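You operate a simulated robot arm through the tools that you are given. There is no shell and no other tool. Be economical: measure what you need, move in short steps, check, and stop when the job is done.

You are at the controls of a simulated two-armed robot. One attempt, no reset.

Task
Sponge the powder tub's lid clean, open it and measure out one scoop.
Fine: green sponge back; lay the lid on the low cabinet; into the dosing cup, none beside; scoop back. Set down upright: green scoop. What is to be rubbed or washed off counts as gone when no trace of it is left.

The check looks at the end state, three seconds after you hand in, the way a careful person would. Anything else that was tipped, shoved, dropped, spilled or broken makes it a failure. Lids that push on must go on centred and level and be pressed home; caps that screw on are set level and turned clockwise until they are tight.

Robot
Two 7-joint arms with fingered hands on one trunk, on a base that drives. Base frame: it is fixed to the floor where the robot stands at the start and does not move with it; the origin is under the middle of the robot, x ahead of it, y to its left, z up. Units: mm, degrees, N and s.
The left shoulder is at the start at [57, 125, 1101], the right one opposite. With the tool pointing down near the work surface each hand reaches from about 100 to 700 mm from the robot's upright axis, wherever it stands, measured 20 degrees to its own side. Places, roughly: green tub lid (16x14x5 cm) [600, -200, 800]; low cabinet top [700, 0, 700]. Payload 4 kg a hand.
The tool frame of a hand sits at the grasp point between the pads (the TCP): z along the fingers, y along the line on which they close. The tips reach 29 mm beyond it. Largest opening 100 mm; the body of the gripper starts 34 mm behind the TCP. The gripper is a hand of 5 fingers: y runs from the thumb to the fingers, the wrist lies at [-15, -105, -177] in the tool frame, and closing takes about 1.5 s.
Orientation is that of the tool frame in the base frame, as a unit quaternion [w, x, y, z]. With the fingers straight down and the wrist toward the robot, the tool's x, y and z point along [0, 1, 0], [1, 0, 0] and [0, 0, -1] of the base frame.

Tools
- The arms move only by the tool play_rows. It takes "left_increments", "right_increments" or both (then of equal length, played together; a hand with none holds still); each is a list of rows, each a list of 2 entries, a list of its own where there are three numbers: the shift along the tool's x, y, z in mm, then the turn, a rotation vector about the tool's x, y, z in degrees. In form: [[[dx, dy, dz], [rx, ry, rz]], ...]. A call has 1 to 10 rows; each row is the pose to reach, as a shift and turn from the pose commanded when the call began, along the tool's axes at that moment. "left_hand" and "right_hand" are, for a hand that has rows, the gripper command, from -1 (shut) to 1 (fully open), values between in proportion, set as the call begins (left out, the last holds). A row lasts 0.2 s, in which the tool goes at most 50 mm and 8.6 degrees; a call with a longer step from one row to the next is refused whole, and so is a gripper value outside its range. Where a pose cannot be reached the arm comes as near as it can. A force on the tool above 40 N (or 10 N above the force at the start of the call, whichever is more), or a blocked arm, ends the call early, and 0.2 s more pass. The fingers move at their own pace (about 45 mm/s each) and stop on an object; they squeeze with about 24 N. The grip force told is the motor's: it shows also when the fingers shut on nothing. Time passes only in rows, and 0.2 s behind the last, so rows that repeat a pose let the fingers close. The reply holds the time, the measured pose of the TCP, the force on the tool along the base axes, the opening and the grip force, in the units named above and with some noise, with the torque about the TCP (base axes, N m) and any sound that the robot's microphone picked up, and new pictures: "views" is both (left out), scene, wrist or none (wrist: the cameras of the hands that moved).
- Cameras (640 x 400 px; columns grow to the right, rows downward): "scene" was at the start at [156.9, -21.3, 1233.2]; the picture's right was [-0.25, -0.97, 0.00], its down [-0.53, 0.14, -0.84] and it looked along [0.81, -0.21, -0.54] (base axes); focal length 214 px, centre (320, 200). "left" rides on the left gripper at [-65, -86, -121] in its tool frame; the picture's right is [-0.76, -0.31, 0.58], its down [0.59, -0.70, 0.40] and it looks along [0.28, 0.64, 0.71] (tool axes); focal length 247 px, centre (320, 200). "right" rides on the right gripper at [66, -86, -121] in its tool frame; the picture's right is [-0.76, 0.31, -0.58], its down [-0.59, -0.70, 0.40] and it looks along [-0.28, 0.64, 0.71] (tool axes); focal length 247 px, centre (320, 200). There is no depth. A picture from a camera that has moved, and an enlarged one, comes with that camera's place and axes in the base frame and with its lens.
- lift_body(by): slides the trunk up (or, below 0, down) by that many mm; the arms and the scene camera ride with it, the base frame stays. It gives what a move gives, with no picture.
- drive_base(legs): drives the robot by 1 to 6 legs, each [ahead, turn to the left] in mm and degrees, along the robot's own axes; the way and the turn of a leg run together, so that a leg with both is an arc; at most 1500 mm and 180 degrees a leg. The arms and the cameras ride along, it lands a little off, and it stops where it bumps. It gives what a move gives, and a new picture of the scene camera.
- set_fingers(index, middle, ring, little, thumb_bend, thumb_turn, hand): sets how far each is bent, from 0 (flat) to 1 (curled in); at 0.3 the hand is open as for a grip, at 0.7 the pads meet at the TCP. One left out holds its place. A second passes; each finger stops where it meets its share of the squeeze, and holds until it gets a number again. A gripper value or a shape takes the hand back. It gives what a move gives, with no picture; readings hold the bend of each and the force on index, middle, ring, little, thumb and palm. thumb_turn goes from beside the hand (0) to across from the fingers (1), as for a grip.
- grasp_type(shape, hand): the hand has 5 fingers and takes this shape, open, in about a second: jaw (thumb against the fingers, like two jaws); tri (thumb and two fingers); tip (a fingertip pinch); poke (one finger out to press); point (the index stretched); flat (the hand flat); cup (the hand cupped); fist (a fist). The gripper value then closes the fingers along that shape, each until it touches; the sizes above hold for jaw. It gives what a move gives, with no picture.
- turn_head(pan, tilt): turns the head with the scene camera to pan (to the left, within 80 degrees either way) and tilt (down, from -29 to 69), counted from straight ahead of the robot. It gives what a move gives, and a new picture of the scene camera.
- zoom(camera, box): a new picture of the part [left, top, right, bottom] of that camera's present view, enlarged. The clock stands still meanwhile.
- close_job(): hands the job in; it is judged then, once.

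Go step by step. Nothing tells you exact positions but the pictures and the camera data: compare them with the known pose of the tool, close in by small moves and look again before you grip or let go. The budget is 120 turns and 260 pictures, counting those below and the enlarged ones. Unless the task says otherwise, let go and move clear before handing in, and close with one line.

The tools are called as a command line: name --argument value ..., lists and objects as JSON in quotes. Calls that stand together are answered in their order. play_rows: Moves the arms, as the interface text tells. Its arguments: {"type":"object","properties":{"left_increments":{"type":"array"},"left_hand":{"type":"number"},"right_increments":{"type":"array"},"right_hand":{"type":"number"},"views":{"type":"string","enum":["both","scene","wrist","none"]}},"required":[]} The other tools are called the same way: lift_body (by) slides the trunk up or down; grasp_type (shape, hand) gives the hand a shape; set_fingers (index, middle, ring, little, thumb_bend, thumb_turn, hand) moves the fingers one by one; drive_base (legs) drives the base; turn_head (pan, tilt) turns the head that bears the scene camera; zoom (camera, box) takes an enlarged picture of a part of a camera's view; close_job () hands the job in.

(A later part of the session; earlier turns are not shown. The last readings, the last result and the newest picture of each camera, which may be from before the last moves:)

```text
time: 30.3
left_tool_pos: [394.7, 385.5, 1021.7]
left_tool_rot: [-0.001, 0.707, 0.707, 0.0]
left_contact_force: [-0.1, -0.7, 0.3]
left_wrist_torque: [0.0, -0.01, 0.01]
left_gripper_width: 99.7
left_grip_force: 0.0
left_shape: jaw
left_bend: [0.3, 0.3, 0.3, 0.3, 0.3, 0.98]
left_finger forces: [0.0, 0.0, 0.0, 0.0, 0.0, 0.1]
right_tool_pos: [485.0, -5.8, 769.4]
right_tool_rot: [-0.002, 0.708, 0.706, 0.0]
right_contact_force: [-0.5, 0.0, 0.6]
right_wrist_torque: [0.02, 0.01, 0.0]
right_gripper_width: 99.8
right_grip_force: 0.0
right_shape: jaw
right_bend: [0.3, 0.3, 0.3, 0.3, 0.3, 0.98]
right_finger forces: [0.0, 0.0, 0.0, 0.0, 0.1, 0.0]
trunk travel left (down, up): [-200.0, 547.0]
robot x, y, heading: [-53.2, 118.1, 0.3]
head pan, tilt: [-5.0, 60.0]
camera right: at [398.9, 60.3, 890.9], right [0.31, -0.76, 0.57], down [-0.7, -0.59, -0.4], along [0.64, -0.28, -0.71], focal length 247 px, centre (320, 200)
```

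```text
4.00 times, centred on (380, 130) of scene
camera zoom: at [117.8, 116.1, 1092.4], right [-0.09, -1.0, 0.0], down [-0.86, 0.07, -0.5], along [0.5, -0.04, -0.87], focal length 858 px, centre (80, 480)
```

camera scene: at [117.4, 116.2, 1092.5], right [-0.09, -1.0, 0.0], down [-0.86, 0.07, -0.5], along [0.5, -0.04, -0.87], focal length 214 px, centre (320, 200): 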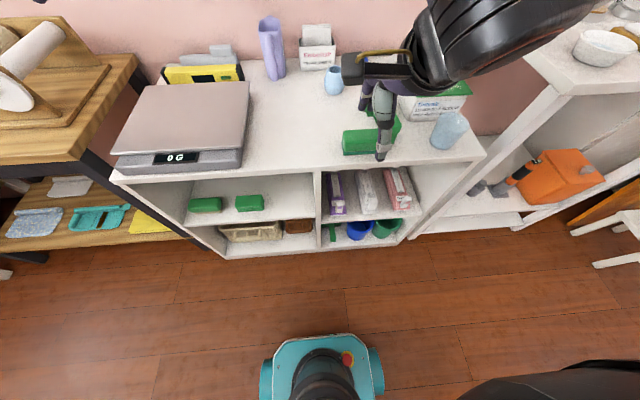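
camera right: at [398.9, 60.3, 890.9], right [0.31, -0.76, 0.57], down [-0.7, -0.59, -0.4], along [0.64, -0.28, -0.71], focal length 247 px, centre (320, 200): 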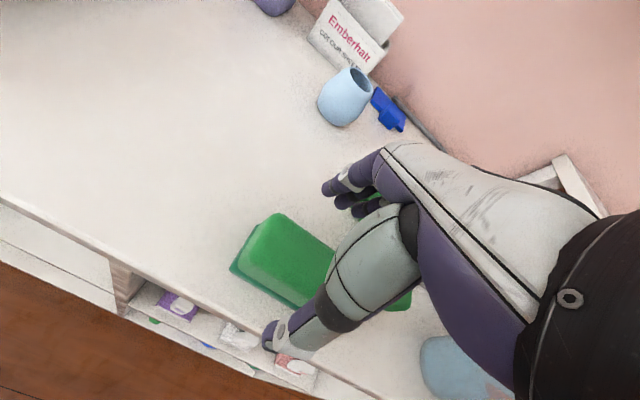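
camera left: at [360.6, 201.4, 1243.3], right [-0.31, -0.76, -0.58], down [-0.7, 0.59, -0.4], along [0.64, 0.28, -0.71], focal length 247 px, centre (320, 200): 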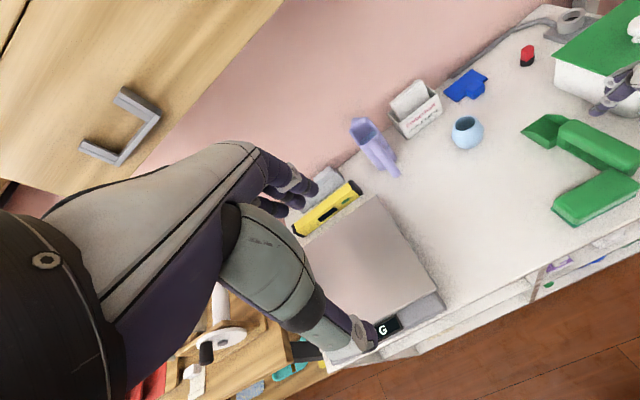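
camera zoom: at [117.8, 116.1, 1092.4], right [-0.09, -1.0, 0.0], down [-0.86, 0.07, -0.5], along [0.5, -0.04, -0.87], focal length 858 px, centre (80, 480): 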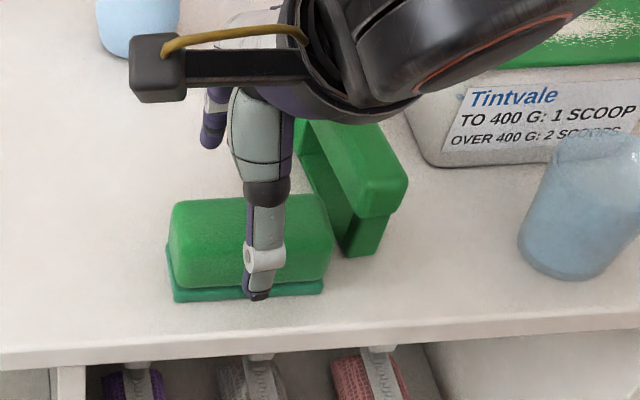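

Everything is reachable now. Descend and close on the sponge.

play_rows --right_increments '[[[2, -2, 12], [0, 0, 0]], [[2, -2, 24], [0, 0, 0]], [[2, -2, 33], [0, 0, 0]], [[2, -2, 33], [0, 0, 0]]]' --views "none"

zoom --camera "scene" --box '[320, 80, 440, 180]'

zoom --camera "right" --box '[220, 130, 440, 330]'

```text
time: 31.3
left_tool_pos: [395.9, 384.6, 1021.6]
left_tool_rot: [-0.001, 0.708, 0.706, -0.001]
left_contact_force: [0.4, -0.6, 0.9]
left_wrist_torque: [0.04, -0.01, 0.0]
left_gripper_width: 99.7
left_grip_force: 0.0
left_shape: jaw
left_bend: [0.3, 0.3, 0.3, 0.3, 0.3, 0.98]
left_finger forces: [0.0, 0.1, 0.0, 0.1, 0.0, 0.1]
right_tool_pos: [482.5, -3.8, 736.7]
right_tool_rot: [-0.002, 0.707, 0.707, 0.0]
right_contact_force: [-0.7, -0.4, -0.2]
right_wrist_torque: [0.0, -0.03, -0.01]
right_gripper_width: 99.8
right_grip_force: 0.0
right_shape: jaw
right_bend: [0.3, 0.3, 0.3, 0.3, 0.3, 0.98]
right_finger forces: [0.0, 0.0, 0.0, 0.0, 0.0, 0.0]
trunk travel left (down, up): [-200.0, 547.0]
robot x, y, heading: [-51.1, 116.5, 0.1]
head pan, tilt: [-5.0, 60.0]
```

```text
4.00 times, centred on (380, 130) of scene
camera zoom: at [117.9, 116.1, 1092.4], right [-0.09, -1.0, 0.0], down [-0.86, 0.07, -0.5], along [0.5, -0.04, -0.87], focal length 858 px, centre (80, 480)
```

zoom: 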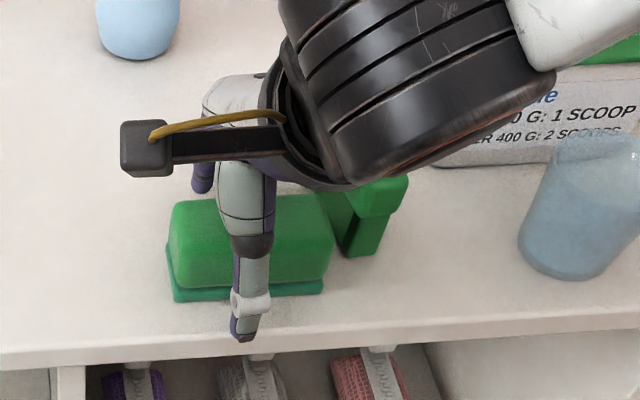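

```text
2.00 times, centred on (330, 230) of right
camera zoom: at [397.3, 62.2, 858.7], right [0.31, -0.76, 0.57], down [-0.7, -0.59, -0.4], along [0.64, -0.28, -0.71], focal length 494 px, centre (300, 140)
```

zoom: 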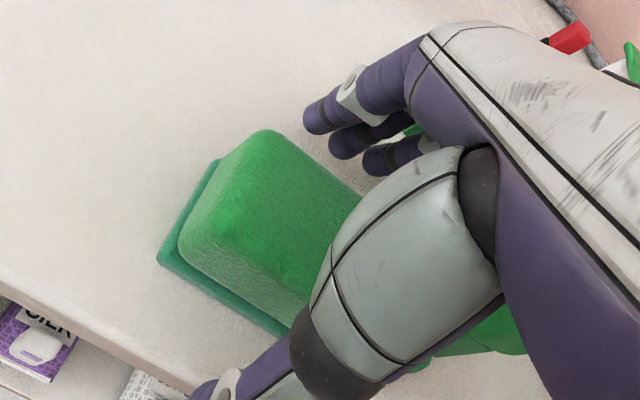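

No contact yet, with thumb in front and fingers behind. Closing.

play_rows --right_increments '[[[0, 0, 0], [0, 0, 0]], [[0, 0, 0], [0, 0, 0]], [[0, 0, 0], [0, 0, 0]], [[0, 0, 0], [0, 0, 0]], [[0, 0, 0], [0, 0, 0]], [[0, 0, 0], [0, 0, 0]], [[0, 0, 0], [0, 0, 0]], [[0, 0, 0], [0, 0, 0]]]' --right_hand -1 --views "wrist"

zoom --camera "scene" --box '[320, 80, 440, 180]'

```text
time: 33.1
left_tool_pos: [395.8, 384.3, 1021.1]
left_tool_rot: [-0.001, 0.708, 0.706, -0.001]
left_contact_force: [-0.1, -0.2, 0.6]
left_wrist_torque: [0.03, -0.01, 0.01]
left_gripper_width: 99.7
left_grip_force: 0.0
left_shape: jaw
left_bend: [0.3, 0.3, 0.3, 0.3, 0.3, 0.98]
left_finger forces: [0.1, 0.0, 0.0, 0.0, 0.0, 0.0]
right_tool_pos: [482.9, -4.6, 739.1]
right_tool_rot: [-0.002, 0.707, 0.707, -0.001]
right_contact_force: [0.2, 0.9, 0.3]
right_wrist_torque: [0.0, 0.02, 0.0]
right_gripper_width: 39.7
right_grip_force: 24.0
right_shape: jaw
right_bend: [0.45, 0.49, 0.75, 0.54, 0.4, 0.99]
right_finger forces: [12.1, 5.9, 2.7, 1.3, 22.0, 0.0]
trunk travel left (down, up): [-200.0, 547.0]
robot x, y, heading: [-54.1, 120.8, -0.0]
head pan, tilt: [-5.0, 60.0]
camera right: at [397.2, 62.2, 858.7], right [0.31, -0.76, 0.57], down [-0.7, -0.59, -0.4], along [0.64, -0.28, -0.72], focal length 247 px, centre (320, 200)
```

right: 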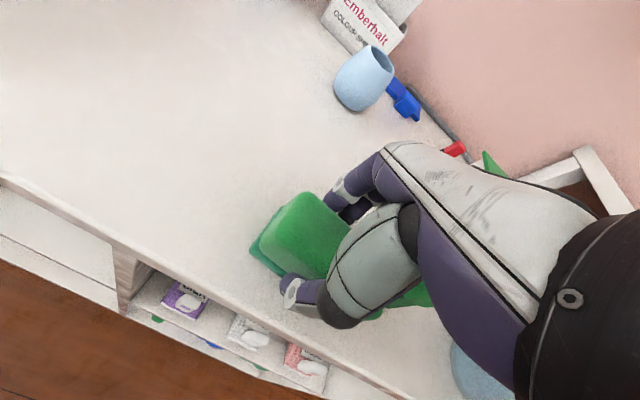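

```text
4.00 times, centred on (380, 130) of scene
camera zoom: at [117.9, 116.1, 1092.4], right [-0.09, -1.0, 0.0], down [-0.86, 0.07, -0.5], along [0.5, -0.04, -0.87], focal length 858 px, centre (80, 480)
```

zoom: 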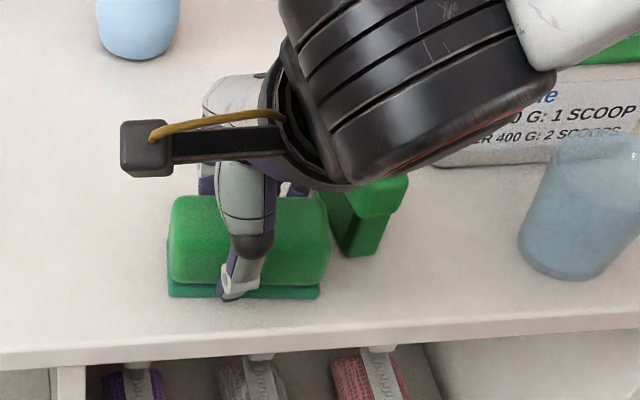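

Gripped with 24 N. I'll lift a little and check that the scoop stays put.

play_rows --right_increments '[[[2, 0, -8], [0, 0, 0]], [[5, 0, -20], [0, 0, 0]], [[8, 0, -40], [0, 0, 0]]]' --views "wrist"

zoom --camera "scene" --box '[320, 80, 440, 180]'

```text
time: 33.9
left_tool_pos: [394.8, 385.4, 1022.5]
left_tool_rot: [0.0, 0.708, 0.707, 0.001]
left_contact_force: [0.9, -0.1, -0.2]
left_wrist_torque: [0.0, 0.03, 0.01]
left_gripper_width: 99.6
left_grip_force: 0.0
left_shape: jaw
left_bend: [0.3, 0.3, 0.3, 0.3, 0.3, 0.98]
left_finger forces: [0.0, 0.1, 0.2, 0.0, 0.0, 0.1]
right_tool_pos: [481.8, 3.4, 776.7]
right_tool_rot: [-0.001, 0.707, 0.707, 0.0]
right_contact_force: [-0.9, -0.9, -1.1]
right_wrist_torque: [-0.02, 0.04, 0.03]
right_gripper_width: 39.7
right_grip_force: 24.3
right_shape: jaw
right_bend: [0.45, 0.49, 0.75, 0.54, 0.4, 0.99]
right_finger forces: [12.1, 5.9, 2.7, 1.2, 22.0, 0.0]
trunk travel left (down, up): [-200.0, 547.0]
robot x, y, heading: [-50.2, 120.3, 0.0]
head pan, tilt: [-5.0, 60.0]
camera right: at [396.5, 68.3, 898.2], right [0.31, -0.76, 0.57], down [-0.7, -0.59, -0.4], along [0.64, -0.28, -0.71], focal length 247 px, centre (320, 200)
```

right: 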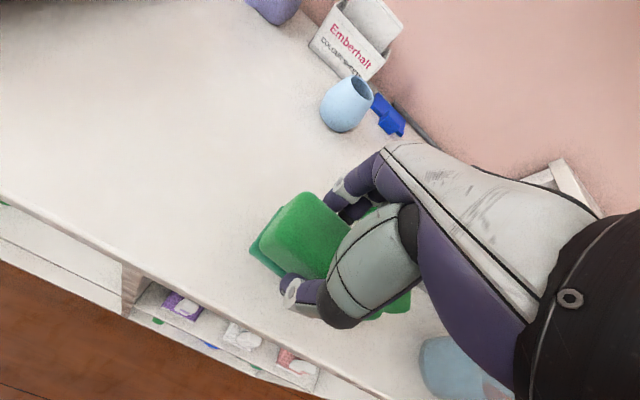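

```text
4.00 times, centred on (380, 130) of scene
camera zoom: at [117.7, 116.2, 1092.4], right [-0.09, -1.0, 0.0], down [-0.86, 0.07, -0.5], along [0.5, -0.04, -0.87], focal length 858 px, centre (80, 480)
```

zoom: 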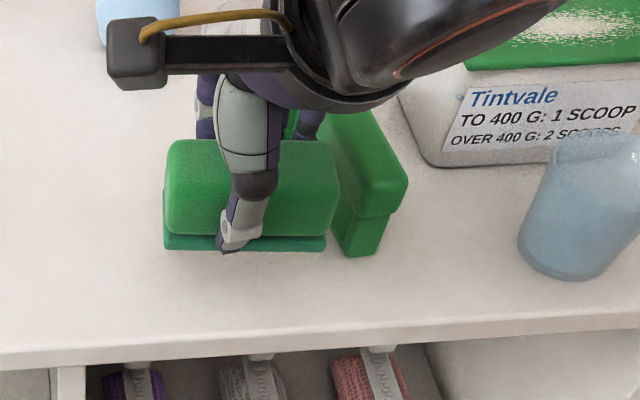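

The sponge is up cleanly and the scoop is undisturbed. Next I carry it above the lid, turning the hand 90° so the fingers clear the knob.

play_rows --right_increments '[[[0, 0, -40], [0, 0, 0]], [[0, 0, -80], [0, 0, -8.5]], [[-25, 5, -110], [0, 0, -17]], [[-55, 15, -110], [0, 0, -25.5]], [[-85, 25, -110], [0, 0, -34]], [[-115, 35, -110], [0, 0, -42.5]], [[-145, 45, -110], [0, 0, -51]], [[-170, 54, -110], [0, 0, -59.5]], [[-195, 62, -110], [0, 0, -68]], [[-219, 66, -110], [0, 0, -76.5]]]' --views "none"

turn_head --pan -25 --tilt 42

```text
time: 36.1
left_tool_pos: [394.6, 384.7, 1022.5]
left_tool_rot: [0.0, 0.708, 0.706, -0.001]
left_contact_force: [0.1, 0.0, -0.7]
left_wrist_torque: [-0.02, -0.02, 0.02]
left_gripper_width: 99.8
left_grip_force: 0.1
left_shape: jaw
left_bend: [0.3, 0.3, 0.3, 0.3, 0.3, 0.98]
left_finger forces: [0.0, 0.1, 0.0, 0.0, 0.1, 0.0]
right_tool_pos: [548.4, -214.1, 888.3]
right_tool_rot: [-0.003, 0.116, 0.993, 0.001]
right_contact_force: [0.1, 0.1, -1.0]
right_wrist_torque: [0.0, -0.01, -0.01]
right_gripper_width: 39.8
right_grip_force: 23.9
right_shape: jaw
right_bend: [0.45, 0.49, 0.75, 0.54, 0.4, 0.99]
right_finger forces: [12.2, 5.8, 2.7, 1.0, 21.8, 0.0]
trunk travel left (down, up): [-200.0, 547.0]
robot x, y, heading: [-51.1, 122.0, 0.1]
head pan, tilt: [-5.0, 60.0]
```

```text
time: 37.0
left_tool_pos: [395.4, 385.4, 1022.7]
left_tool_rot: [0.0, 0.708, 0.707, 0.0]
left_contact_force: [-0.4, 0.0, 1.0]
left_wrist_torque: [0.01, -0.02, 0.01]
left_gripper_width: 99.8
left_grip_force: 0.1
left_shape: jaw
left_bend: [0.3, 0.3, 0.3, 0.3, 0.3, 0.98]
left_finger forces: [0.1, 0.0, 0.0, 0.0, 0.1, 0.0]
right_tool_pos: [547.1, -213.8, 887.5]
right_tool_rot: [-0.002, 0.117, 0.993, 0.001]
right_contact_force: [0.7, -0.1, -0.3]
right_wrist_torque: [0.01, -0.01, 0.0]
right_gripper_width: 39.9
right_grip_force: 23.9
right_shape: jaw
right_bend: [0.45, 0.49, 0.75, 0.54, 0.4, 0.99]
right_finger forces: [12.2, 6.0, 2.7, 1.1, 21.9, 0.1]
trunk travel left (down, up): [-200.0, 547.0]
robot x, y, heading: [-50.3, 119.9, 0.3]
head pan, tilt: [-25.0, 42.0]
camera scene: at [127.3, 86.6, 1116.1], right [-0.42, -0.91, 0.0], down [-0.61, 0.28, -0.74], along [0.67, -0.31, -0.67], focal length 214 px, centre (320, 200)
```

scene: 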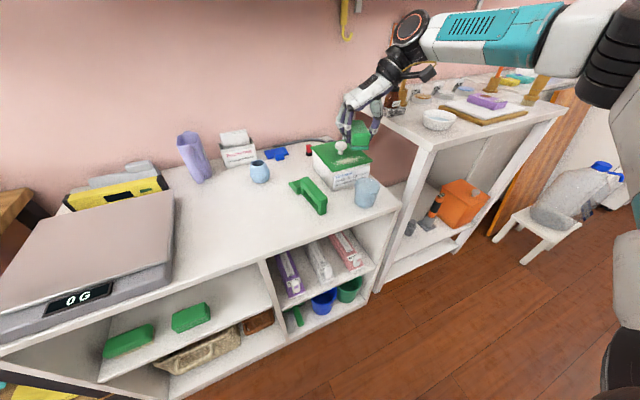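

The hand is where computed. I'll finish the turn, move to the left end of the smear and lower to just above the lid.

play_rows --right_increments '[[[2, 13, 0], [0, 0, -6.7]], [[5, 26, 15], [0, 0, -13.4]], [[5, 40, 30], [0, 0, -13.4]], [[5, 40, 50], [0, 0, -13.4]]]' --views "both"

zoom --camera "scene" --box '[290, 90, 410, 220]'

```text
time: 38.0
left_tool_pos: [394.7, 385.0, 1021.7]
left_tool_rot: [-0.001, 0.708, 0.707, -0.001]
left_contact_force: [-1.3, 0.7, 0.4]
left_wrist_torque: [0.01, -0.01, 0.0]
left_gripper_width: 99.9
left_grip_force: 0.0
left_shape: jaw
left_bend: [0.3, 0.3, 0.3, 0.3, 0.3, 0.98]
left_finger forces: [0.0, 0.0, 0.1, 0.0, 0.0, 0.0]
right_tool_pos: [552.8, -175.1, 837.4]
right_tool_rot: [-0.001, 0.0, 1.0, 0.001]
right_contact_force: [-0.1, 0.2, 0.6]
right_wrist_torque: [0.0, 0.03, 0.05]
right_gripper_width: 39.4
right_grip_force: 23.7
right_shape: jaw
right_bend: [0.45, 0.49, 0.75, 0.54, 0.4, 0.99]
right_finger forces: [12.3, 6.0, 2.8, 1.1, 21.9, 0.0]
trunk travel left (down, up): [-200.0, 547.0]
robot x, y, heading: [-53.1, 119.2, 0.2]
head pan, tilt: [-25.0, 42.0]
camera scene: at [127.5, 86.6, 1116.1], right [-0.42, -0.91, 0.0], down [-0.61, 0.28, -0.74], along [0.67, -0.31, -0.67], focal length 214 px, centre (320, 200)
camera right: at [487.4, -260.3, 958.2], right [0.76, 0.3, 0.58], down [0.59, -0.7, -0.4], along [0.28, 0.64, -0.71], focal length 247 px, centre (320, 200)
```

scene: 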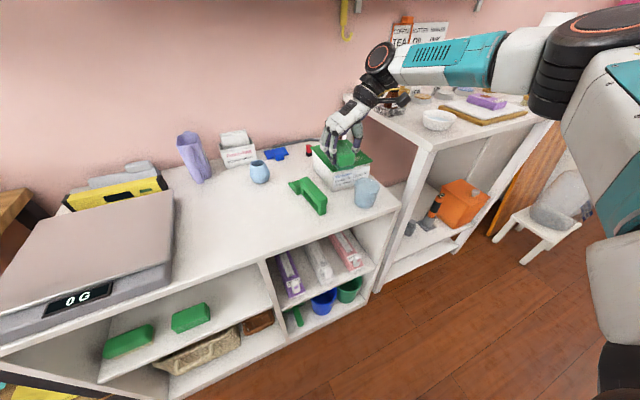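
right: 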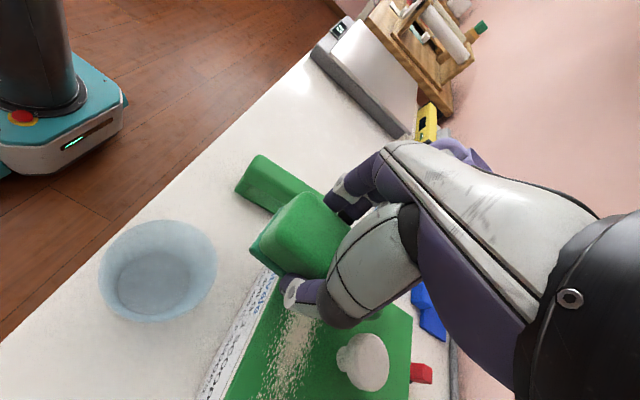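

```text
3.08 times, centred on (350, 155) of scene
camera zoom: at [127.5, 86.6, 1116.1], right [-0.42, -0.91, 0.0], down [-0.61, 0.28, -0.74], along [0.67, -0.31, -0.67], focal length 660 px, centre (228, 338)
```

zoom: 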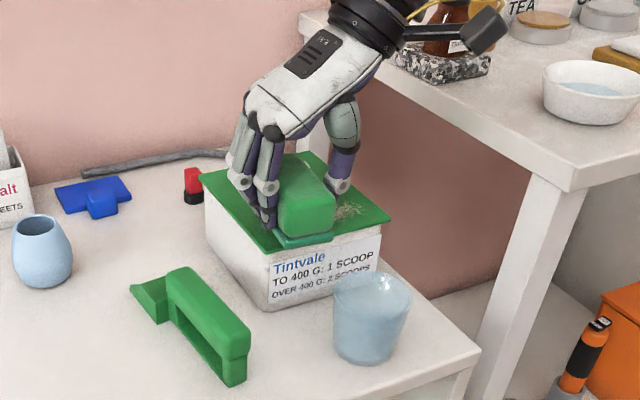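

The sponge hangs just over the left part of the smear and the knob is clear. I'll lower it gently to contact.

play_rows --right_increments '[[[0, 0, 5], [0, 0, 0]], [[0, 0, 9], [0, 0, 0]], [[0, 0, 12], [0, 0, 0]], [[0, 0, 14], [0, 0, 0]]]' --views "none"

```text
time: 39.0
left_tool_pos: [395.4, 383.7, 1021.9]
left_tool_rot: [-0.001, 0.708, 0.706, -0.001]
left_contact_force: [0.7, 0.2, -0.7]
left_wrist_torque: [0.0, 0.01, -0.03]
left_gripper_width: 99.8
left_grip_force: 0.1
left_shape: jaw
left_bend: [0.3, 0.3, 0.3, 0.3, 0.3, 0.98]
left_finger forces: [0.0, 0.0, 0.1, 0.0, 0.1, 0.0]
right_tool_pos: [553.4, -174.3, 822.1]
right_tool_rot: [-0.001, 0.001, 1.0, 0.001]
right_contact_force: [-0.2, 0.2, -1.1]
right_wrist_torque: [0.0, 0.04, -0.01]
right_gripper_width: 39.4
right_grip_force: 24.5
right_shape: jaw
right_bend: [0.45, 0.49, 0.75, 0.54, 0.4, 0.99]
right_finger forces: [12.3, 5.8, 2.7, 1.1, 22.0, 0.0]
trunk travel left (down, up): [-200.0, 547.0]
robot x, y, heading: [-53.1, 122.1, 0.3]
head pan, tilt: [-25.0, 42.0]
```

play_rows --right_increments '[[[0, 0, 2], [0, 0, 0]], [[0, 0, 4], [0, 0, 0]], [[0, 0, 6], [0, 0, 0]]]' --views "none"

zoom --camera "scene" --box '[310, 110, 390, 210]'

```text
time: 39.8
left_tool_pos: [395.9, 384.4, 1022.6]
left_tool_rot: [-0.001, 0.707, 0.707, -0.001]
left_contact_force: [-0.2, 0.5, -0.1]
left_wrist_torque: [-0.04, 0.0, 0.04]
left_gripper_width: 99.6
left_grip_force: 0.2
left_shape: jaw
left_bend: [0.3, 0.3, 0.3, 0.3, 0.3, 0.98]
left_finger forces: [0.1, 0.0, 0.0, 0.1, 0.1, 0.0]
right_tool_pos: [553.2, -175.0, 818.7]
right_tool_rot: [-0.001, 0.001, 1.0, 0.001]
right_contact_force: [0.1, 0.5, 1.0]
right_wrist_torque: [-0.01, 0.01, -0.03]
right_gripper_width: 39.9
right_grip_force: 24.6
right_shape: jaw
right_bend: [0.45, 0.49, 0.75, 0.54, 0.4, 0.99]
right_finger forces: [12.5, 6.0, 2.7, 1.0, 22.1, 0.0]
trunk travel left (down, up): [-200.0, 547.0]
robot x, y, heading: [-53.9, 123.8, 0.1]
head pan, tilt: [-25.0, 42.0]
```

```text
4.00 times, centred on (350, 160) of scene
camera zoom: at [127.3, 86.6, 1116.2], right [-0.42, -0.91, 0.0], down [-0.61, 0.28, -0.74], along [0.67, -0.31, -0.67], focal length 858 px, centre (200, 360)
```

zoom: 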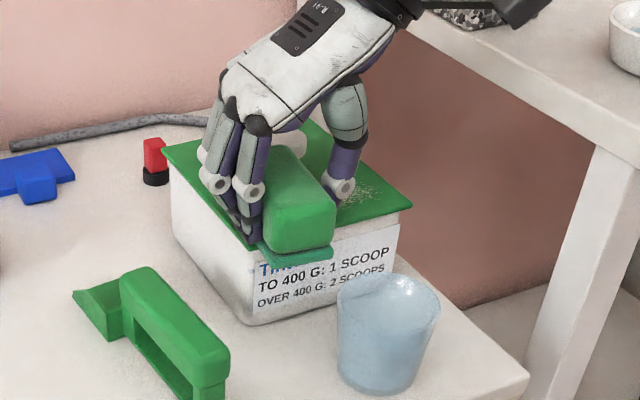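

Still a hair above the lid. Lower a bit more.

play_rows --right_increments '[[[0, 0, 2], [0, 0, 0]], [[0, 0, 4], [0, 0, 0]], [[0, 0, 6], [0, 0, 0]], [[0, 0, 7], [0, 0, 0]]]' --views "none"

```text
time: 40.8
left_tool_pos: [391.2, 386.1, 1023.4]
left_tool_rot: [0.001, 0.708, 0.706, 0.0]
left_contact_force: [0.4, -0.5, -0.2]
left_wrist_torque: [0.0, 0.01, 0.01]
left_gripper_width: 99.8
left_grip_force: 0.0
left_shape: jaw
left_bend: [0.3, 0.3, 0.3, 0.3, 0.3, 0.98]
left_finger forces: [0.1, 0.0, 0.0, 0.0, 0.1, 0.1]
right_tool_pos: [551.3, -173.3, 815.7]
right_tool_rot: [0.002, 0.0, 1.0, 0.003]
right_contact_force: [1.8, -2.0, 33.5]
right_wrist_torque: [-0.13, -0.09, 0.02]
right_gripper_width: 43.3
right_grip_force: 23.9
right_shape: jaw
right_bend: [0.45, 0.49, 0.75, 0.54, 0.34, 0.99]
right_finger forces: [13.4, 8.1, 2.9, 0.7, 27.4, 0.1]
trunk travel left (down, up): [-200.0, 547.0]
robot x, y, heading: [-49.4, 118.4, 0.2]
head pan, tilt: [-25.0, 42.0]
```

Contact at z≈816 with 33 N, which is too firm. I'll ease off a little and make one slow stroke across the smear and back.

play_rows --right_increments '[[[0, 0, -2.5], [0, 0, 0]], [[0, -14, -2.5], [0, 0, 0]], [[0, -28, -2.5], [0, 0, 0]], [[0, -42, -2.5], [0, 0, 0]], [[0, -56, -2.5], [0, 0, 0]], [[0, -70, -2.5], [0, 0, 0]], [[0, -84, -2.5], [0, 0, 0]]]' --views "wrist"

zoom --camera "scene" --box '[310, 110, 390, 210]'

```text
time: 42.4
left_tool_pos: [393.4, 385.9, 1023.3]
left_tool_rot: [0.0, 0.708, 0.706, 0.0]
left_contact_force: [0.9, -0.2, 0.7]
left_wrist_torque: [-0.03, -0.03, 0.03]
left_gripper_width: 99.8
left_grip_force: 0.0
left_shape: jaw
left_bend: [0.3, 0.3, 0.3, 0.3, 0.3, 0.98]
left_finger forces: [0.0, 0.0, 0.1, 0.0, 0.0, 0.0]
right_tool_pos: [553.2, -257.2, 815.6]
right_tool_rot: [0.001, 0.0, 1.0, 0.001]
right_contact_force: [-0.3, 9.1, 25.9]
right_wrist_torque: [0.41, -0.04, 0.04]
right_gripper_width: 42.9
right_grip_force: 24.6
right_shape: jaw
right_bend: [0.43, 0.47, 0.75, 0.54, 0.37, 0.98]
right_finger forces: [16.9, 9.6, 3.2, 1.9, 23.2, 0.1]
trunk travel left (down, up): [-200.0, 547.0]
robot x, y, heading: [-51.7, 119.1, 0.2]
head pan, tilt: [-25.0, 42.0]
camera right: at [486.1, -342.2, 935.3], right [0.76, 0.3, 0.58], down [0.59, -0.7, -0.4], along [0.29, 0.64, -0.71], focal length 247 px, centre (320, 200)
```

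right: 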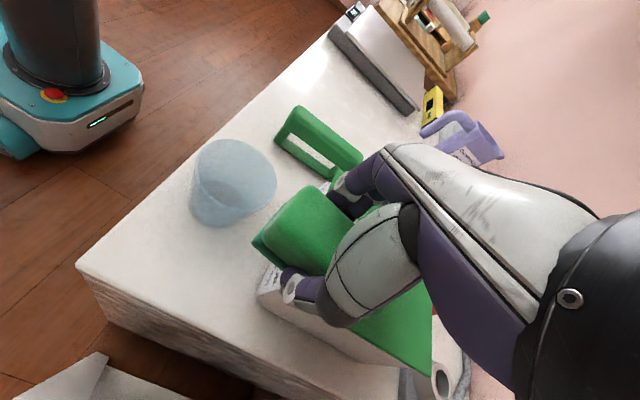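

```text
4.00 times, centred on (350, 160) of scene
camera zoom: at [125.3, 88.3, 1116.7], right [-0.42, -0.91, 0.0], down [-0.61, 0.28, -0.74], along [0.68, -0.31, -0.67], focal length 858 px, centre (200, 360)
```

zoom: 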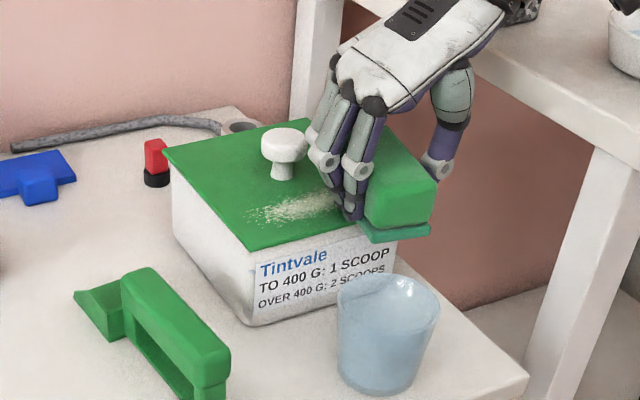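

The near part is wiped. The rest lies at about x 572–609, so I'll stroke back a few mm further in and watch for the knob.

play_rows --right_increments '[[[-6, 0, -0.5], [0, 0, 0]], [[-6, 14, -0.5], [0, 0, 0]], [[-6, 28, -0.5], [0, 0, 0]], [[-6, 42, -0.5], [0, 0, 0]], [[-6, 56, -0.5], [0, 0, 0]], [[-6, 70, -0.5], [0, 0, 0]], [[-6, 84, -0.5], [0, 0, 0]]]' --views "wrist"

zoom --camera "scene" --box '[310, 110, 390, 210]'

```text
time: 44.0
left_tool_pos: [394.8, 385.0, 1023.2]
left_tool_rot: [0.001, 0.707, 0.707, 0.001]
left_contact_force: [0.3, -0.3, 0.7]
left_wrist_torque: [0.05, -0.04, 0.0]
left_gripper_width: 99.7
left_grip_force: 0.1
left_shape: jaw
left_bend: [0.3, 0.3, 0.3, 0.3, 0.3, 0.98]
left_finger forces: [0.1, 0.1, 0.0, 0.0, 0.0, 0.1]
right_tool_pos: [557.8, -174.4, 813.4]
right_tool_rot: [-0.001, 0.001, 1.0, 0.002]
right_contact_force: [-0.3, -6.1, 16.6]
right_wrist_torque: [-0.33, 0.08, 0.02]
right_gripper_width: 42.0
right_grip_force: 24.2
right_shape: jaw
right_bend: [0.47, 0.51, 0.74, 0.55, 0.34, 0.98]
right_finger forces: [13.0, 5.5, 2.8, 0.0, 26.9, 0.0]
trunk travel left (down, up): [-200.0, 547.0]
robot x, y, heading: [-48.7, 119.8, 0.2]
head pan, tilt: [-25.0, 42.0]
camera right: at [492.6, -258.8, 934.5], right [0.76, 0.3, 0.58], down [0.59, -0.7, -0.4], along [0.28, 0.64, -0.71], focal length 247 px, centre (320, 200)
```

right: 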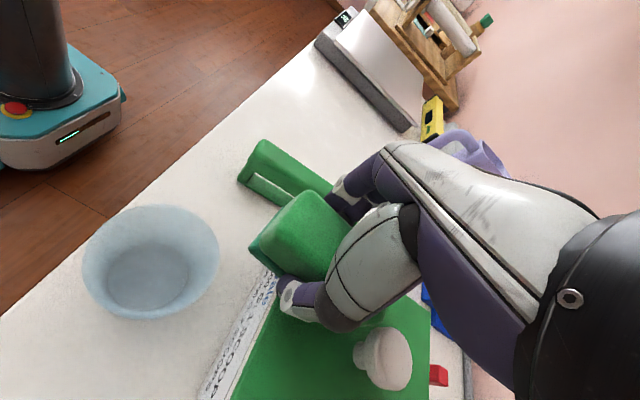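

```text
4.00 times, centred on (350, 160) of scene
camera zoom: at [126.1, 86.9, 1116.4], right [-0.42, -0.91, 0.0], down [-0.61, 0.28, -0.74], along [0.67, -0.31, -0.67], focal length 858 px, centre (200, 360)
```

zoom: 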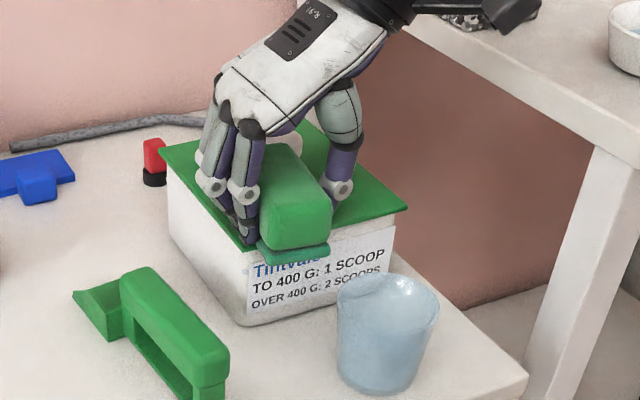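

The smear looks gone on the visible part. One more pass each way, then I'll lift and inspect.

play_rows --right_increments '[[[0, 8, 0], [0, 0, 0]], [[0, -16, 0], [0, 0, 0]], [[0, -40, 0], [0, 0, 0]], [[0, -64, 0], [0, 0, 0]], [[0, -86, 0], [0, 0, 0]], [[8, -86, 0], [0, 0, 0]], [[8, -60, 0], [0, 0, 0]], [[8, -30, 0], [0, 0, 0]], [[8, 0, 0], [0, 0, 0]], [[8, 0, -15], [0, 0, 0]]]' --views "none"

play_rows --right_increments '[[[0, 0, -35], [0, 0, 0]], [[20, 20, -70], [0, 0, 0]], [[60, 40, -90], [0, 0, 0]]]' --views "wrist"

zoom --camera "scene" --box '[310, 110, 390, 210]'

```text
time: 46.2
left_tool_pos: [396.1, 385.0, 1021.5]
left_tool_rot: [0.0, 0.708, 0.707, 0.0]
left_contact_force: [0.2, 0.5, -0.6]
left_wrist_torque: [0.0, -0.04, 0.02]
left_gripper_width: 99.8
left_grip_force: 0.1
left_shape: jaw
left_bend: [0.3, 0.3, 0.3, 0.3, 0.3, 0.98]
left_finger forces: [0.0, 0.0, 0.0, 0.0, 0.1, 0.0]
right_tool_pos: [548.4, -174.1, 825.6]
right_tool_rot: [-0.003, -0.001, 1.0, 0.001]
right_contact_force: [0.0, -0.5, 0.1]
right_wrist_torque: [-0.02, 0.01, -0.03]
right_gripper_width: 40.5
right_grip_force: 23.8
right_shape: jaw
right_bend: [0.46, 0.5, 0.74, 0.55, 0.37, 0.98]
right_finger forces: [13.7, 6.5, 3.4, 0.0, 23.6, 0.0]
trunk travel left (down, up): [-200.0, 547.0]
robot x, y, heading: [-54.2, 120.2, -0.2]
head pan, tilt: [-25.0, 42.0]
```

```text
time: 47.0
left_tool_pos: [394.4, 384.8, 1023.9]
left_tool_rot: [0.0, 0.708, 0.706, 0.001]
left_contact_force: [-0.3, -0.1, -0.2]
left_wrist_torque: [0.01, 0.02, 0.0]
left_gripper_width: 99.5
left_grip_force: 0.1
left_shape: jaw
left_bend: [0.3, 0.3, 0.3, 0.3, 0.3, 0.98]
left_finger forces: [0.0, 0.1, 0.0, 0.0, 0.0, 0.0]
right_tool_pos: [489.5, -135.3, 919.7]
right_tool_rot: [-0.001, 0.001, 1.0, 0.001]
right_contact_force: [-0.8, -0.2, -0.1]
right_wrist_torque: [-0.01, -0.03, 0.0]
right_gripper_width: 40.7
right_grip_force: 24.3
right_shape: jaw
right_bend: [0.46, 0.5, 0.74, 0.55, 0.37, 0.98]
right_finger forces: [13.7, 6.5, 3.5, 0.0, 23.6, 0.0]
trunk travel left (down, up): [-200.0, 547.0]
robot x, y, heading: [-51.0, 120.1, -0.1]
head pan, tilt: [-25.0, 42.0]
camera right: at [424.6, -221.6, 1038.9], right [0.76, 0.3, 0.58], down [0.59, -0.7, -0.4], along [0.28, 0.64, -0.71], focal length 247 px, centre (320, 200)
```

right: 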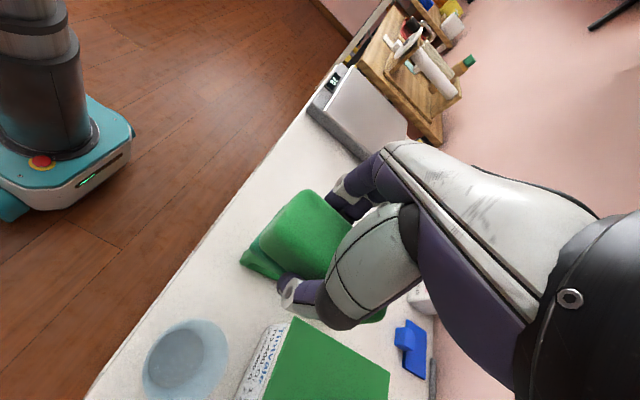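

```text
4.00 times, centred on (350, 160) of scene
camera zoom: at [126.8, 86.7, 1116.3], right [-0.42, -0.91, 0.0], down [-0.61, 0.28, -0.74], along [0.67, -0.31, -0.67], focal length 858 px, centre (200, 360)
```

zoom: 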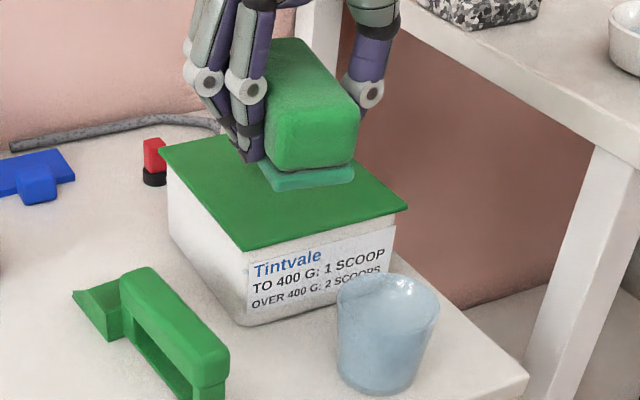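

The lid looks clean where visible. I'll carry the sponge back, turning the hand to its original yaw, and then look at the lid unobstructed.

play_rows --right_increments '[[[1, 13, 0], [0, 0, 8.5]], [[1, 26, 0], [0, 0, 17]], [[2, 39, 0], [0, 0, 25.5]], [[3, 52, 0], [0, 0, 34]], [[4, 65, 0], [0, 0, 42.5]], [[5, 78, 0], [0, 0, 51]], [[6, 91, 0], [0, 0, 59.5]], [[6, 104, 0], [0, 0, 68]], [[6, 118, 0], [0, 0, 76.5]], [[6, 131, 0], [0, 0, 85]]]' --views "both"

zoom --camera "scene" --box '[310, 130, 390, 200]'

```text
time: 49.2
left_tool_pos: [395.0, 384.8, 1021.7]
left_tool_rot: [-0.001, 0.708, 0.707, -0.001]
left_contact_force: [-0.4, 1.3, -0.5]
left_wrist_torque: [0.02, 0.0, 0.0]
left_gripper_width: 99.8
left_grip_force: 0.1
left_shape: jaw
left_bend: [0.3, 0.3, 0.3, 0.3, 0.3, 0.98]
left_finger forces: [0.0, 0.0, 0.1, 0.1, 0.0, 0.0]
right_tool_pos: [485.5, -4.0, 919.7]
right_tool_rot: [-0.001, 0.676, 0.736, 0.001]
right_contact_force: [0.5, -0.5, -0.4]
right_wrist_torque: [-0.01, 0.01, -0.01]
right_gripper_width: 40.2
right_grip_force: 24.5
right_shape: jaw
right_bend: [0.46, 0.5, 0.74, 0.55, 0.37, 0.98]
right_finger forces: [13.8, 6.4, 3.4, 0.0, 23.4, 0.0]
trunk travel left (down, up): [-200.0, 547.0]
robot x, y, heading: [-49.6, 119.5, 0.1]
head pan, tilt: [-25.0, 42.0]
camera scene: at [127.6, 86.6, 1116.0], right [-0.42, -0.91, 0.0], down [-0.61, 0.28, -0.74], along [0.67, -0.31, -0.67], focal length 214 px, centre (320, 200)
camera right: at [395.1, 54.4, 1040.1], right [0.37, -0.73, 0.58], down [-0.65, -0.65, -0.4], along [0.66, -0.23, -0.71], focal length 247 px, centre (320, 200)
```

scene: 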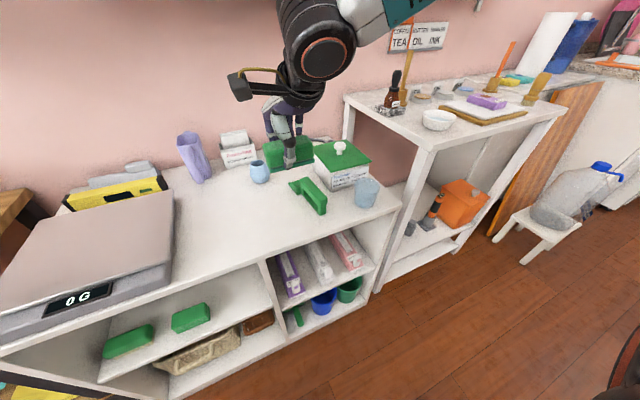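
right: 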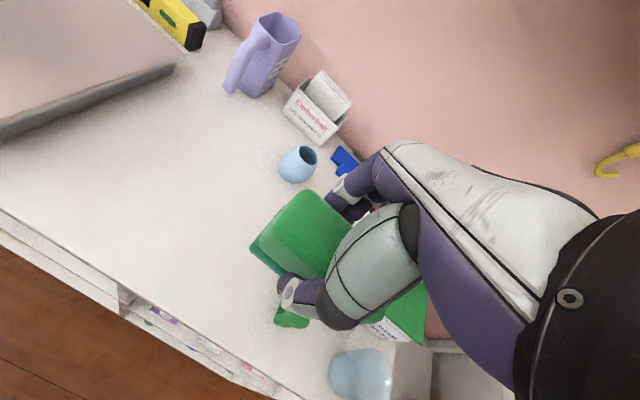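

```text
5.71 times, centred on (350, 165) of scene
camera zoom: at [127.6, 86.6, 1116.0], right [-0.42, -0.91, 0.0], down [-0.61, 0.28, -0.74], along [0.67, -0.31, -0.67], focal length 1226 px, centre (149, 400)
```

zoom: 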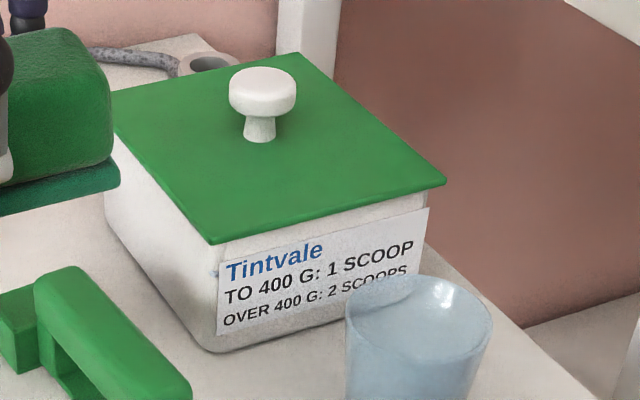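

The lid is spotless. Now I lower the sponge over its old spot.

play_rows --right_increments '[[[0, -2, 30], [0, 0, 4.9]], [[0, -2, 60], [0, 0, 4.9]], [[0, -2, 90], [0, 0, 4.9]], [[0, -2, 120], [0, 0, 4.9]], [[0, -2, 145], [0, 0, 4.9]], [[0, -2, 155], [0, 0, 4.9]]]' --views "wrist"

turn_head --pan -10 --tilt 50

zoom --camera "scene" --box '[280, 100, 420, 220]'

```text
time: 50.6
left_tool_pos: [393.6, 383.7, 1022.9]
left_tool_rot: [-0.001, 0.708, 0.706, -0.001]
left_contact_force: [0.3, 0.9, 0.6]
left_wrist_torque: [0.01, -0.01, 0.02]
left_gripper_width: 99.6
left_grip_force: 0.1
left_shape: jaw
left_bend: [0.3, 0.3, 0.3, 0.3, 0.3, 0.98]
left_finger forces: [0.0, 0.1, 0.0, 0.0, 0.1, 0.0]
right_tool_pos: [482.1, -5.1, 764.3]
right_tool_rot: [-0.002, 0.707, 0.707, 0.0]
right_contact_force: [1.1, -0.8, -0.7]
right_wrist_torque: [-0.03, -0.01, -0.01]
right_gripper_width: 40.4
right_grip_force: 23.8
right_shape: jaw
right_bend: [0.46, 0.5, 0.74, 0.55, 0.37, 0.98]
right_finger forces: [13.7, 6.3, 3.5, 0.0, 23.5, 0.1]
trunk travel left (down, up): [-200.0, 547.0]
robot x, y, heading: [-50.9, 122.2, 0.4]
head pan, tilt: [-25.0, 42.0]
camera right: at [397.4, 61.0, 884.4], right [0.31, -0.76, 0.57], down [-0.7, -0.59, -0.4], along [0.64, -0.28, -0.72], focal length 247 px, centre (320, 200)
```

right: 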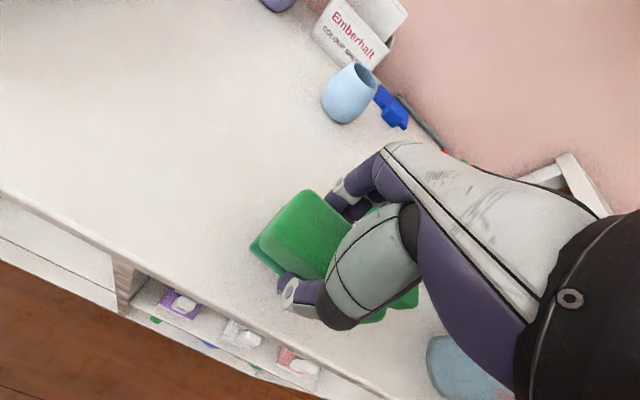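

```text
time: 51.3
left_tool_pos: [394.7, 384.1, 1022.3]
left_tool_rot: [-0.001, 0.708, 0.706, -0.002]
left_contact_force: [1.2, 0.1, 0.6]
left_wrist_torque: [0.0, 0.0, -0.01]
left_gripper_width: 99.9
left_grip_force: 0.0
left_shape: jaw
left_bend: [0.3, 0.3, 0.3, 0.3, 0.3, 0.98]
left_finger forces: [0.1, 0.1, 0.1, 0.0, 0.1, 0.0]
right_tool_pos: [482.8, -5.1, 763.9]
right_tool_rot: [-0.002, 0.708, 0.706, -0.001]
right_contact_force: [-0.1, 0.7, -0.2]
right_wrist_torque: [0.01, 0.03, 0.01]
right_gripper_width: 40.3
right_grip_force: 24.1
right_shape: jaw
right_bend: [0.46, 0.5, 0.74, 0.55, 0.37, 0.98]
right_finger forces: [13.8, 6.3, 3.4, 0.1, 23.4, 0.0]
trunk travel left (down, up): [-200.0, 547.0]
robot x, y, heading: [-50.8, 118.1, -0.4]
head pan, tilt: [-10.0, 50.0]
camera scene: at [127.4, 108.6, 1105.0], right [-0.17, -0.98, 0.0], down [-0.75, 0.13, -0.64], along [0.63, -0.11, -0.77], focal length 214 px, centre (320, 200)
```

scene: 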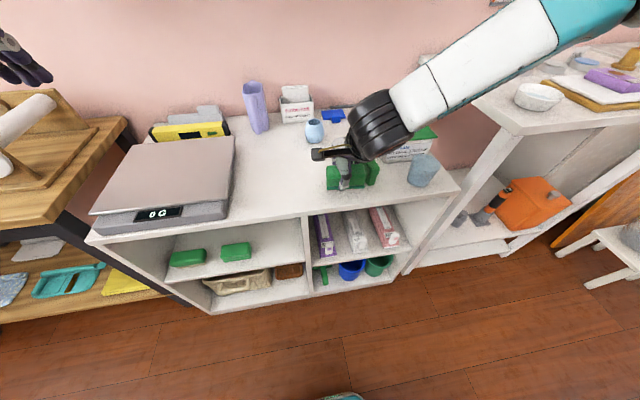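

```text
3.33 times, centred on (350, 160) of scene
camera zoom: at [127.4, 108.6, 1105.0], right [-0.17, -0.98, 0.0], down [-0.75, 0.13, -0.64], along [0.63, -0.11, -0.77], focal length 715 px, centre (220, 333)
```

zoom: 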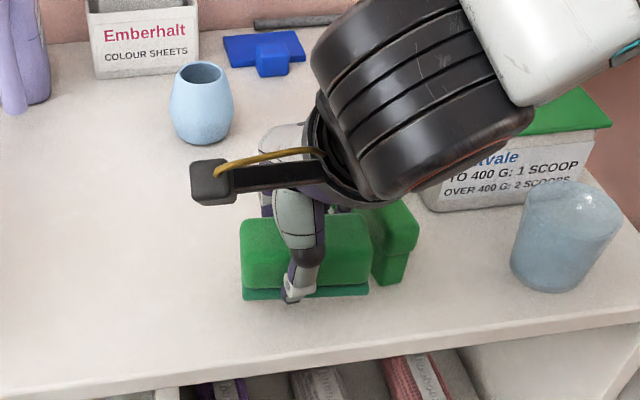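

Aligned with the original spot and clear of the scoop. Lower to the table.

play_rows --right_increments '[[[1, 0, 10], [0, 0, 0]], [[1, 0, 18], [0, 0, 0]], [[1, 0, 23], [0, 0, 0]], [[1, 0, 25], [0, 0, 0]], [[1, 0, 27], [0, 0, 0]]]' --views "none"

```text
time: 52.5
left_tool_pos: [394.9, 385.0, 1022.3]
left_tool_rot: [-0.001, 0.707, 0.707, 0.0]
left_contact_force: [-0.7, 0.1, 1.2]
left_wrist_torque: [-0.01, 0.02, 0.02]
left_gripper_width: 99.9
left_grip_force: 0.1
left_shape: jaw
left_bend: [0.3, 0.3, 0.3, 0.3, 0.3, 0.98]
left_finger forces: [0.0, 0.0, 0.0, 0.1, 0.0, 0.0]
right_tool_pos: [480.9, -3.6, 736.3]
right_tool_rot: [-0.002, 0.708, 0.706, 0.001]
right_contact_force: [0.2, 0.1, 0.9]
right_wrist_torque: [-0.01, -0.01, -0.01]
right_gripper_width: 40.5
right_grip_force: 23.6
right_shape: jaw
right_bend: [0.46, 0.5, 0.74, 0.55, 0.37, 0.98]
right_finger forces: [13.8, 6.2, 3.5, 0.0, 23.5, 0.0]
trunk travel left (down, up): [-200.0, 547.0]
robot x, y, heading: [-50.8, 122.5, 0.4]
head pan, tilt: [-10.0, 50.0]
```

play_rows --right_increments '[[[0, 0, 1.5], [0, 0, 0]], [[0, 0, 3], [0, 0, 0]], [[0, 0, 4], [0, 0, 0]]]' --views "none"

```text
time: 53.3
left_tool_pos: [393.5, 385.3, 1022.2]
left_tool_rot: [0.0, 0.708, 0.706, 0.0]
left_contact_force: [-0.2, 0.7, -0.2]
left_wrist_torque: [0.01, -0.02, 0.01]
left_gripper_width: 99.6
left_grip_force: 0.0
left_shape: jaw
left_bend: [0.3, 0.3, 0.3, 0.3, 0.3, 0.98]
left_finger forces: [0.0, 0.0, 0.0, 0.1, 0.0, 0.0]
right_tool_pos: [483.8, -2.9, 734.7]
right_tool_rot: [-0.001, 0.707, 0.707, 0.0]
right_contact_force: [-1.0, -1.3, 11.1]
right_wrist_torque: [0.11, 0.16, -0.01]
right_gripper_width: 40.5
right_grip_force: 24.0
right_shape: jaw
right_bend: [0.46, 0.5, 0.74, 0.55, 0.37, 0.98]
right_finger forces: [14.0, 6.2, 3.4, 0.1, 24.9, 0.0]
trunk travel left (down, up): [-200.0, 547.0]
robot x, y, heading: [-54.9, 119.8, 0.3]
head pan, tilt: [-10.0, 50.0]
```

Touching the table at 11 N. Open the hand and rise straight up.

play_rows --right_increments '[[[0, 0, -1], [0, 0, 0]], [[0, 0, -1], [0, 0, 0]], [[0, 0, -1], [0, 0, 0]], [[0, 0, -1], [0, 0, 0]], [[0, 0, -1], [0, 0, 0]], [[0, 0, -1], [0, 0, 0]], [[0, 0, -1], [0, 0, 0]], [[0, 0, -15], [0, 0, 0]], [[0, 0, -40], [0, 0, 0]], [[0, 0, -80], [0, 0, 0]]]' --right_hand 1 --views "none"

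zoom --camera "right" --box '[160, 150, 420, 350]'

zoom --camera "scene" --box '[280, 100, 460, 230]'

```text
time: 55.5
left_tool_pos: [394.1, 385.6, 1023.0]
left_tool_rot: [0.0, 0.708, 0.707, 0.001]
left_contact_force: [-0.3, -0.2, 0.6]
left_wrist_torque: [0.0, 0.0, 0.0]
left_gripper_width: 99.9
left_grip_force: 0.1
left_shape: jaw
left_bend: [0.3, 0.3, 0.3, 0.3, 0.3, 0.98]
left_finger forces: [0.0, 0.0, 0.0, 0.0, 0.0, 0.0]
right_tool_pos: [479.4, -0.6, 813.6]
right_tool_rot: [-0.001, 0.708, 0.707, 0.0]
right_contact_force: [-0.2, 0.3, 0.4]
right_wrist_torque: [-0.02, -0.02, 0.0]
right_gripper_width: 100.1
right_grip_force: 0.0
right_shape: jaw
right_bend: [0.3, 0.3, 0.3, 0.3, 0.3, 0.98]
right_finger forces: [0.1, 0.0, 0.1, 0.0, 0.1, 0.1]
trunk travel left (down, up): [-200.0, 547.0]
robot x, y, heading: [-52.3, 122.5, 0.3]
head pan, tilt: [-10.0, 50.0]
```

```text
2.00 times, centred on (290, 250) of right
camera zoom: at [394.8, 63.9, 934.7], right [0.31, -0.76, 0.57], down [-0.7, -0.59, -0.4], along [0.64, -0.28, -0.71], focal length 494 px, centre (380, 100)
```

zoom: 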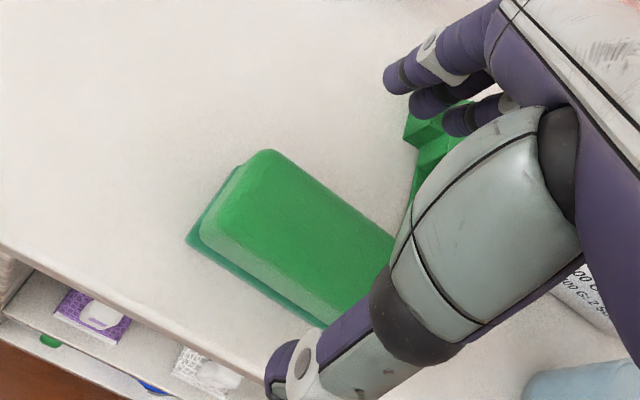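

```text
3.08 times, centred on (370, 165) of scene
camera zoom: at [126.9, 108.7, 1105.1], right [-0.17, -0.99, 0.0], down [-0.75, 0.13, -0.64], along [0.63, -0.11, -0.77], focal length 660 px, centre (166, 308)
```

zoom: 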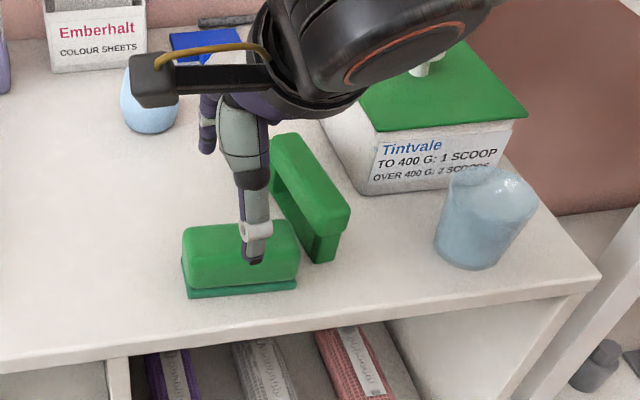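

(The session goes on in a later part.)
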